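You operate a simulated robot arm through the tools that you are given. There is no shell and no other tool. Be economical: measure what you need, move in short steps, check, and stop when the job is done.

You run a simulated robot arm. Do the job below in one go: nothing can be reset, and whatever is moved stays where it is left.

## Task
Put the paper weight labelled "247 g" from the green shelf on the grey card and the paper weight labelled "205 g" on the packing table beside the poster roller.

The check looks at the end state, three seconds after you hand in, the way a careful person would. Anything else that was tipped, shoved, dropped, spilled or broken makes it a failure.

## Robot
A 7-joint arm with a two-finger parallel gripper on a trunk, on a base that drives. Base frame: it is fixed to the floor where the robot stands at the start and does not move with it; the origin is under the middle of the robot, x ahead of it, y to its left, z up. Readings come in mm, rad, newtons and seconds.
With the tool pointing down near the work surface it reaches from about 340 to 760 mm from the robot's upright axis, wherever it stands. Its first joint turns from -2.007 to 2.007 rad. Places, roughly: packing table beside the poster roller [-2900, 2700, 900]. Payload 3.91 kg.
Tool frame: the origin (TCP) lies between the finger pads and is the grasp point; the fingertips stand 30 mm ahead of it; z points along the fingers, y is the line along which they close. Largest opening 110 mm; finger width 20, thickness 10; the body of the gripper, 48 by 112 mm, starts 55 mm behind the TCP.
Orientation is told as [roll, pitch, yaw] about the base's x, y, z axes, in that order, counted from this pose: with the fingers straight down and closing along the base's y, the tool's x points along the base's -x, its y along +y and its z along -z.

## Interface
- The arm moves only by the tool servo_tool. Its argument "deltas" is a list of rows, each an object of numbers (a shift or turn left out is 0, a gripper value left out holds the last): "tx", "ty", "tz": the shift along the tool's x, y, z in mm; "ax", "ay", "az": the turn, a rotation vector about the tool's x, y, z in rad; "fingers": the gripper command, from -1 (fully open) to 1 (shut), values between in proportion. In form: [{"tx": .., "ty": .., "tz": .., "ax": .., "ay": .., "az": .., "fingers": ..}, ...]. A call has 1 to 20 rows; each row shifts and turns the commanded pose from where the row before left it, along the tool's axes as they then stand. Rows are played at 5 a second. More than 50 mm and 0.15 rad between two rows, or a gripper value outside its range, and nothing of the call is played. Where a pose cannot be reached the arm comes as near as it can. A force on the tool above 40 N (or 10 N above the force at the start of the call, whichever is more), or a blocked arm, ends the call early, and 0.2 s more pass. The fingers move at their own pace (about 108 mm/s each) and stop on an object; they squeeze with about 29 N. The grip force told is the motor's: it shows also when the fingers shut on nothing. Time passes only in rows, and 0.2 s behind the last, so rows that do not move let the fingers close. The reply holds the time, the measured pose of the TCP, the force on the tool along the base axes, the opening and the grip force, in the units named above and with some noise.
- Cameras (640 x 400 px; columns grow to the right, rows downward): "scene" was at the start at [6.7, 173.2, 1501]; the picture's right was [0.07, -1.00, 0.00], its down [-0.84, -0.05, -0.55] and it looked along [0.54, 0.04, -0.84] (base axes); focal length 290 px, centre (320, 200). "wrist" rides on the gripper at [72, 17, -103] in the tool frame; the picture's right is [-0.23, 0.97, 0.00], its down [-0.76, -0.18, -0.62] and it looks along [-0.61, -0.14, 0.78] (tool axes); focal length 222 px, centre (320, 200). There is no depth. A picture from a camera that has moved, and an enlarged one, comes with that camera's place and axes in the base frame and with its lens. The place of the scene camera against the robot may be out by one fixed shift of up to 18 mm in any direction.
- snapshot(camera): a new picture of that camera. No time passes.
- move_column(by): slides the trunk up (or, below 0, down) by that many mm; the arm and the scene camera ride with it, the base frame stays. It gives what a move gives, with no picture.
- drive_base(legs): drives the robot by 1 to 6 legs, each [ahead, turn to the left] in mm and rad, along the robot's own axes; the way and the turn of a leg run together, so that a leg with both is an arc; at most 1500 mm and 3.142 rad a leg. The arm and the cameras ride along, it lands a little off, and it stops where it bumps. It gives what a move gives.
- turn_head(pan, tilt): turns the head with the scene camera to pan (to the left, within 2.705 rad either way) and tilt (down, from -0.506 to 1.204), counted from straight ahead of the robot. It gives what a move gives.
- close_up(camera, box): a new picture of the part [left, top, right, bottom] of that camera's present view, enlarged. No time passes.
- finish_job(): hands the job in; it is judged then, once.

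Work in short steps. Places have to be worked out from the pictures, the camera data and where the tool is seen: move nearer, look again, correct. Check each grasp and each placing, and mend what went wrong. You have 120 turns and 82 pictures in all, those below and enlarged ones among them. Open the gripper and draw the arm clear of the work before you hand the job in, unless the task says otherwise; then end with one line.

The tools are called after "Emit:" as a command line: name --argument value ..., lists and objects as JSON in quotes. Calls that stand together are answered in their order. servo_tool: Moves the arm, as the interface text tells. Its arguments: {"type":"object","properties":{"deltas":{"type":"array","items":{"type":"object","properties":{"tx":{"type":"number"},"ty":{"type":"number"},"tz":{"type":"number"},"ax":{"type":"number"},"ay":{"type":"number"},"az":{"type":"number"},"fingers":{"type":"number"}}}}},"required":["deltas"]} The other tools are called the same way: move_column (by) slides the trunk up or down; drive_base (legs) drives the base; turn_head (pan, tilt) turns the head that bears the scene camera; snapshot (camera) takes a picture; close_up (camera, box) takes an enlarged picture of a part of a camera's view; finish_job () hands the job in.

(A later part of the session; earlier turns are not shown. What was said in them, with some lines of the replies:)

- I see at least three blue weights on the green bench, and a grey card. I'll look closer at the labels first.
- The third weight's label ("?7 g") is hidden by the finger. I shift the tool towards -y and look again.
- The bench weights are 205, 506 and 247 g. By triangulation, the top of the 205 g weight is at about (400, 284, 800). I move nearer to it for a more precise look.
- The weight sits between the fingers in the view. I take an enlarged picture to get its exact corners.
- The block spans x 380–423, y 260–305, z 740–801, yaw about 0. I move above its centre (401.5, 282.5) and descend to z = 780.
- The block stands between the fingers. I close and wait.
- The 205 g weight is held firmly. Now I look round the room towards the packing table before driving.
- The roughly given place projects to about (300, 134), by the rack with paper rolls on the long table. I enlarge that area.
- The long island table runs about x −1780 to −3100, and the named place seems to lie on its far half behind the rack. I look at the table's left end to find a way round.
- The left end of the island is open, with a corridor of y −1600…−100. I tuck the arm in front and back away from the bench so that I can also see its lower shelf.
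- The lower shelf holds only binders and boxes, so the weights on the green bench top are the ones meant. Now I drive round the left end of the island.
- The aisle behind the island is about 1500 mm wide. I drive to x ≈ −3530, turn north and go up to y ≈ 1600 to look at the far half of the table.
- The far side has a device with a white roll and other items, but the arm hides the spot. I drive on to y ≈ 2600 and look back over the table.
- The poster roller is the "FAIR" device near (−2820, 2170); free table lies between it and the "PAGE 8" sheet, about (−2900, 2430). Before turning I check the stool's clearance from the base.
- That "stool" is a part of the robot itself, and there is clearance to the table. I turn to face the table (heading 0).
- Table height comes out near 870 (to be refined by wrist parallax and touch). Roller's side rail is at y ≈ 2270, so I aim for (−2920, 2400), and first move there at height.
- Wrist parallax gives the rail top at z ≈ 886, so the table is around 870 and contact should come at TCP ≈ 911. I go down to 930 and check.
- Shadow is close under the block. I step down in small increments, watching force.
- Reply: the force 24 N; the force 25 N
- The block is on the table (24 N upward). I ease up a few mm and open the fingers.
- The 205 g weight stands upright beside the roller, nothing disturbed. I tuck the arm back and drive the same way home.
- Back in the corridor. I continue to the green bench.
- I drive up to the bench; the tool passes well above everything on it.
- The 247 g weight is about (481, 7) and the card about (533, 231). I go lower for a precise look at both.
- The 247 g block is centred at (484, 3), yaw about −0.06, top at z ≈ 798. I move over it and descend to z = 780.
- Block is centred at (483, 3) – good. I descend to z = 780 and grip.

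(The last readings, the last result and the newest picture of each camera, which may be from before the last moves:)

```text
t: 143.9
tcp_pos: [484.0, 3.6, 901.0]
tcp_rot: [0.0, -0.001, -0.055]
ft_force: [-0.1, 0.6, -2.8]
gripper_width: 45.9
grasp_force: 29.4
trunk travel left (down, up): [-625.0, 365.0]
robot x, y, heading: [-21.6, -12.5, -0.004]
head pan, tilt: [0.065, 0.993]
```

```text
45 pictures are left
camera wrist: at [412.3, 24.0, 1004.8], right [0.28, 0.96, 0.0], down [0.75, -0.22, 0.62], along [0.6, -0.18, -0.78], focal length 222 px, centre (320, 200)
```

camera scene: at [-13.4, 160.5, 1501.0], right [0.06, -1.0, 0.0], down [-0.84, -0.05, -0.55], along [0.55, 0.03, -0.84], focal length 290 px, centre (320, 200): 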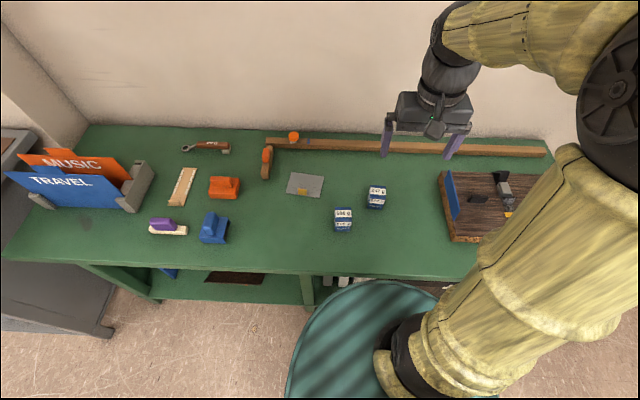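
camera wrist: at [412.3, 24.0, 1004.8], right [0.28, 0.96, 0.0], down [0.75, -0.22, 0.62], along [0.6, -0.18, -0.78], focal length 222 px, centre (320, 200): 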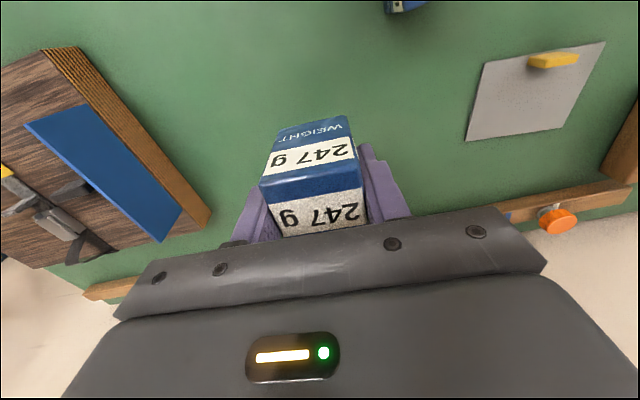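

Held. The card's corners give its centre at (540, 225), yaw −0.12, with the tab at its near edge up to x ≈ 515. I target (552, 224), behind the tab.

Emit:
servo_tool --deltas '[{"tx": -9.3, "ty": 37.3}, {"tx": -9.3, "ty": 37.3}, {"tx": -9.3, "ty": 37.3}, {"tx": -9.3, "ty": 37.3}, {"tx": -9.3, "ty": 37.3}, {"tx": -9.3, "ty": 37.3}, {"az": 0.03}, {"az": 0.035}, {"tz": 30}, {"tz": 20}, {}]'

Emit:
snapshot --camera "wrist"

Emit:
close_up --camera "scene" --box '[220, 120, 380, 240]'

```text
t: 146.3
tcp_pos: [550.2, 223.5, 851.4]
tcp_rot: [0.001, 0.001, -0.119]
ft_force: [0.4, 0.0, -2.8]
gripper_width: 46.1
grasp_force: 28.5
trunk travel left (down, up): [-625.0, 365.0]
robot x, y, heading: [-24.0, -13.8, -0.008]
head pan, tilt: [0.065, 0.993]
```

```text
44 pictures are left
camera wrist: at [481.7, 249.5, 954.1], right [0.34, 0.94, 0.0], down [0.73, -0.27, 0.62], along [0.59, -0.21, -0.78], focal length 222 px, centre (320, 200)
```

wrist: 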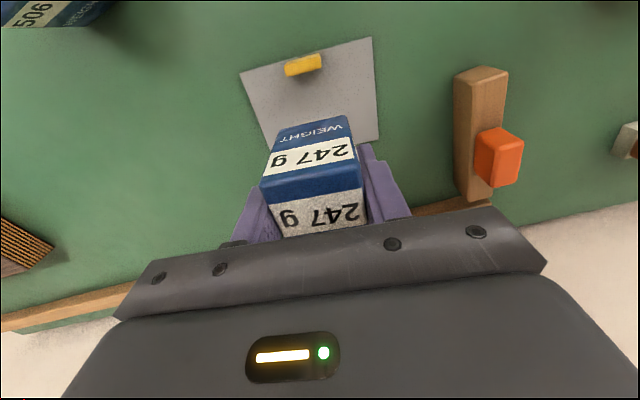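

```text
3.33 times, centred on (300, 180) of scene
camera zoom: at [-13.2, 160.7, 1501.0], right [0.06, -1.0, 0.0], down [-0.84, -0.05, -0.55], along [0.54, 0.03, -0.84], focal length 967 px, centre (387, 267)
```

zoom: 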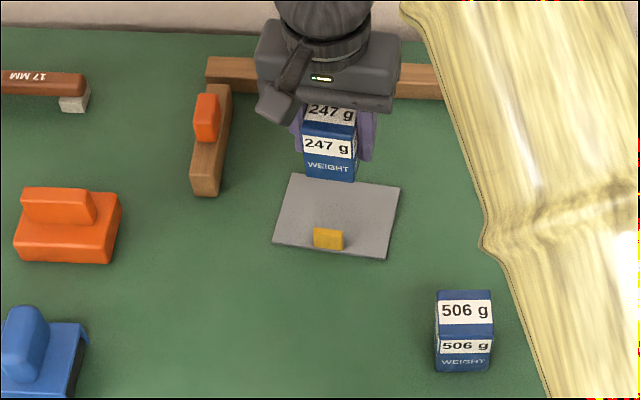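

Everything agrees: the block is over the rear half of the card, clear of the tab. I lower to about 793, then creep.

Emit:
servo_tool --deltas '[{"tz": 25}, {"tz": 20}, {"tz": 13}, {}]'

Emit:
servo_tool --deltas '[{"tz": 3}, {"tz": 3}, {}]'

```text
t: 147.3
tcp_pos: [553.3, 224.0, 792.2]
tcp_rot: [0.0, 0.0, -0.12]
ft_force: [-1.6, 0.3, -2.4]
gripper_width: 45.8
grasp_force: 29.1
trunk travel left (down, up): [-625.0, 365.0]
robot x, y, heading: [-20.1, -11.8, -0.006]
head pan, tilt: [0.065, 0.993]
```

```text
t: 148.1
tcp_pos: [551.4, 223.3, 787.3]
tcp_rot: [0.0, 0.001, -0.121]
ft_force: [0.4, -0.5, -2.1]
gripper_width: 45.8
grasp_force: 28.7
trunk travel left (down, up): [-625.0, 365.0]
robot x, y, heading: [-18.9, -15.3, -0.007]
head pan, tilt: [0.065, 0.993]
```

No contact yet; I continue in 2 mm steps.

Emit:
servo_tool --deltas '[{"tz": 2}, {}]'

Emit:
servo_tool --deltas '[{"tz": 1.5}, {}]'

```text
t: 148.7
tcp_pos: [551.5, 223.6, 785.2]
tcp_rot: [0.001, -0.001, -0.119]
ft_force: [-0.1, 0.1, -0.3]
gripper_width: 45.9
grasp_force: 28.9
trunk travel left (down, up): [-625.0, 365.0]
robot x, y, heading: [-22.8, -11.4, -0.005]
head pan, tilt: [0.065, 0.993]
```

```text
t: 149.3
tcp_pos: [551.7, 223.8, 785.7]
tcp_rot: [0.001, -0.002, -0.119]
ft_force: [-0.1, 0.6, 8.5]
gripper_width: 45.9
grasp_force: 28.9
trunk travel left (down, up): [-625.0, 365.0]
robot x, y, heading: [-22.7, -12.7, -0.012]
head pan, tilt: [0.065, 0.993]
```

Contact with 8.5 N. I open and lift straight up, then look.

Emit:
servo_tool --deltas '[{"tz": -0.5}, {}, {"fingers": -1}, {"fingers": -1}, {"fingers": -1}, {"fingers": -1}]'

Emit:
servo_tool --deltas '[{"tz": -20}, {"tz": -40}, {"tz": -40}, {"tz": -40}, {"tx": 40, "tz": -20}, {"tx": 40}, {}]'

Emit:
snapshot --camera "wrist"

Emit:
close_up --camera "scene" --box '[220, 120, 380, 240]'

```text
t: 150.7
tcp_pos: [551.5, 224.5, 784.4]
tcp_rot: [0.001, 0.001, -0.121]
ft_force: [0.6, -0.4, 0.2]
gripper_width: 110.1
grasp_force: 0.0
trunk travel left (down, up): [-625.0, 365.0]
robot x, y, heading: [-21.9, -9.9, -0.006]
head pan, tilt: [0.065, 0.993]
```

```text
t: 152.3
tcp_pos: [470.5, 233.2, 943.5]
tcp_rot: [0.0, 0.0, -0.121]
ft_force: [-1.0, 0.3, 0.3]
gripper_width: 110.0
grasp_force: 0.1
trunk travel left (down, up): [-625.0, 365.0]
robot x, y, heading: [-22.3, -6.8, -0.01]
head pan, tilt: [0.065, 0.993]
```

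```text
42 pictures are left
camera wrist: at [401.7, 258.5, 1047.8], right [0.34, 0.94, 0.0], down [0.73, -0.27, 0.62], along [0.58, -0.21, -0.78], focal length 222 px, centre (320, 200)
```

wrist: 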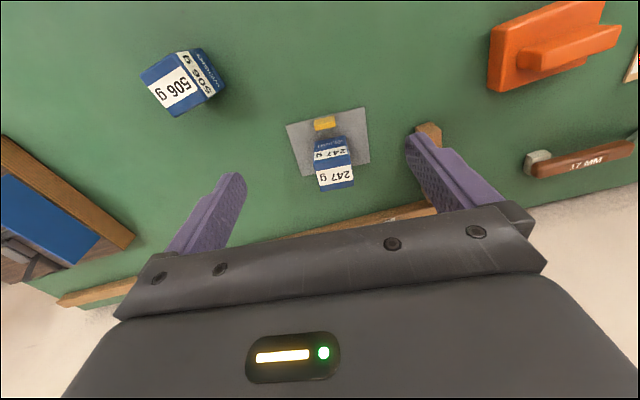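

```text
3.33 times, centred on (300, 180) of scene
camera zoom: at [-13.3, 160.6, 1501.0], right [0.06, -1.0, 0.0], down [-0.84, -0.05, -0.55], along [0.55, 0.03, -0.84], focal length 967 px, centre (387, 267)
```

zoom: 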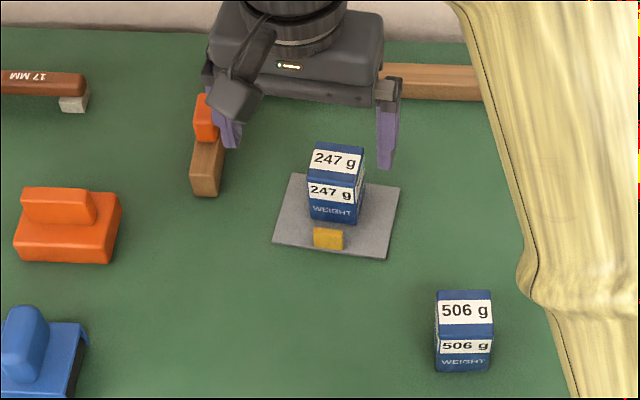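

The 247 g weight stands upright on the card, with the tab, the card and the neighbouring objects undisturbed. I draw the arm clear and hand in.

Emit:
servo_tool --deltas '[{"tz": -40, "tx": 25}, {"tz": -40, "tx": 25}, {"tz": -20, "tx": 20}, {}]'

Emit:
finish_job

```text
t: 153.3
tcp_pos: [401.8, 242.1, 1044.1]
tcp_rot: [0.0, 0.001, -0.121]
ft_force: [-0.3, 0.3, -0.2]
gripper_width: 110.0
grasp_force: 0.1
trunk travel left (down, up): [-625.0, 365.0]
robot x, y, heading: [-19.6, -14.0, -0.009]
head pan, tilt: [0.065, 0.993]
```

```text
The job is handed in.
```

The 247 g weight stands upright on the grey card and the 205 g weight stands upright on the packing table about 95 mm from the poster roller; I saw nothing else disturbed in the pictures, and the job is handed in.
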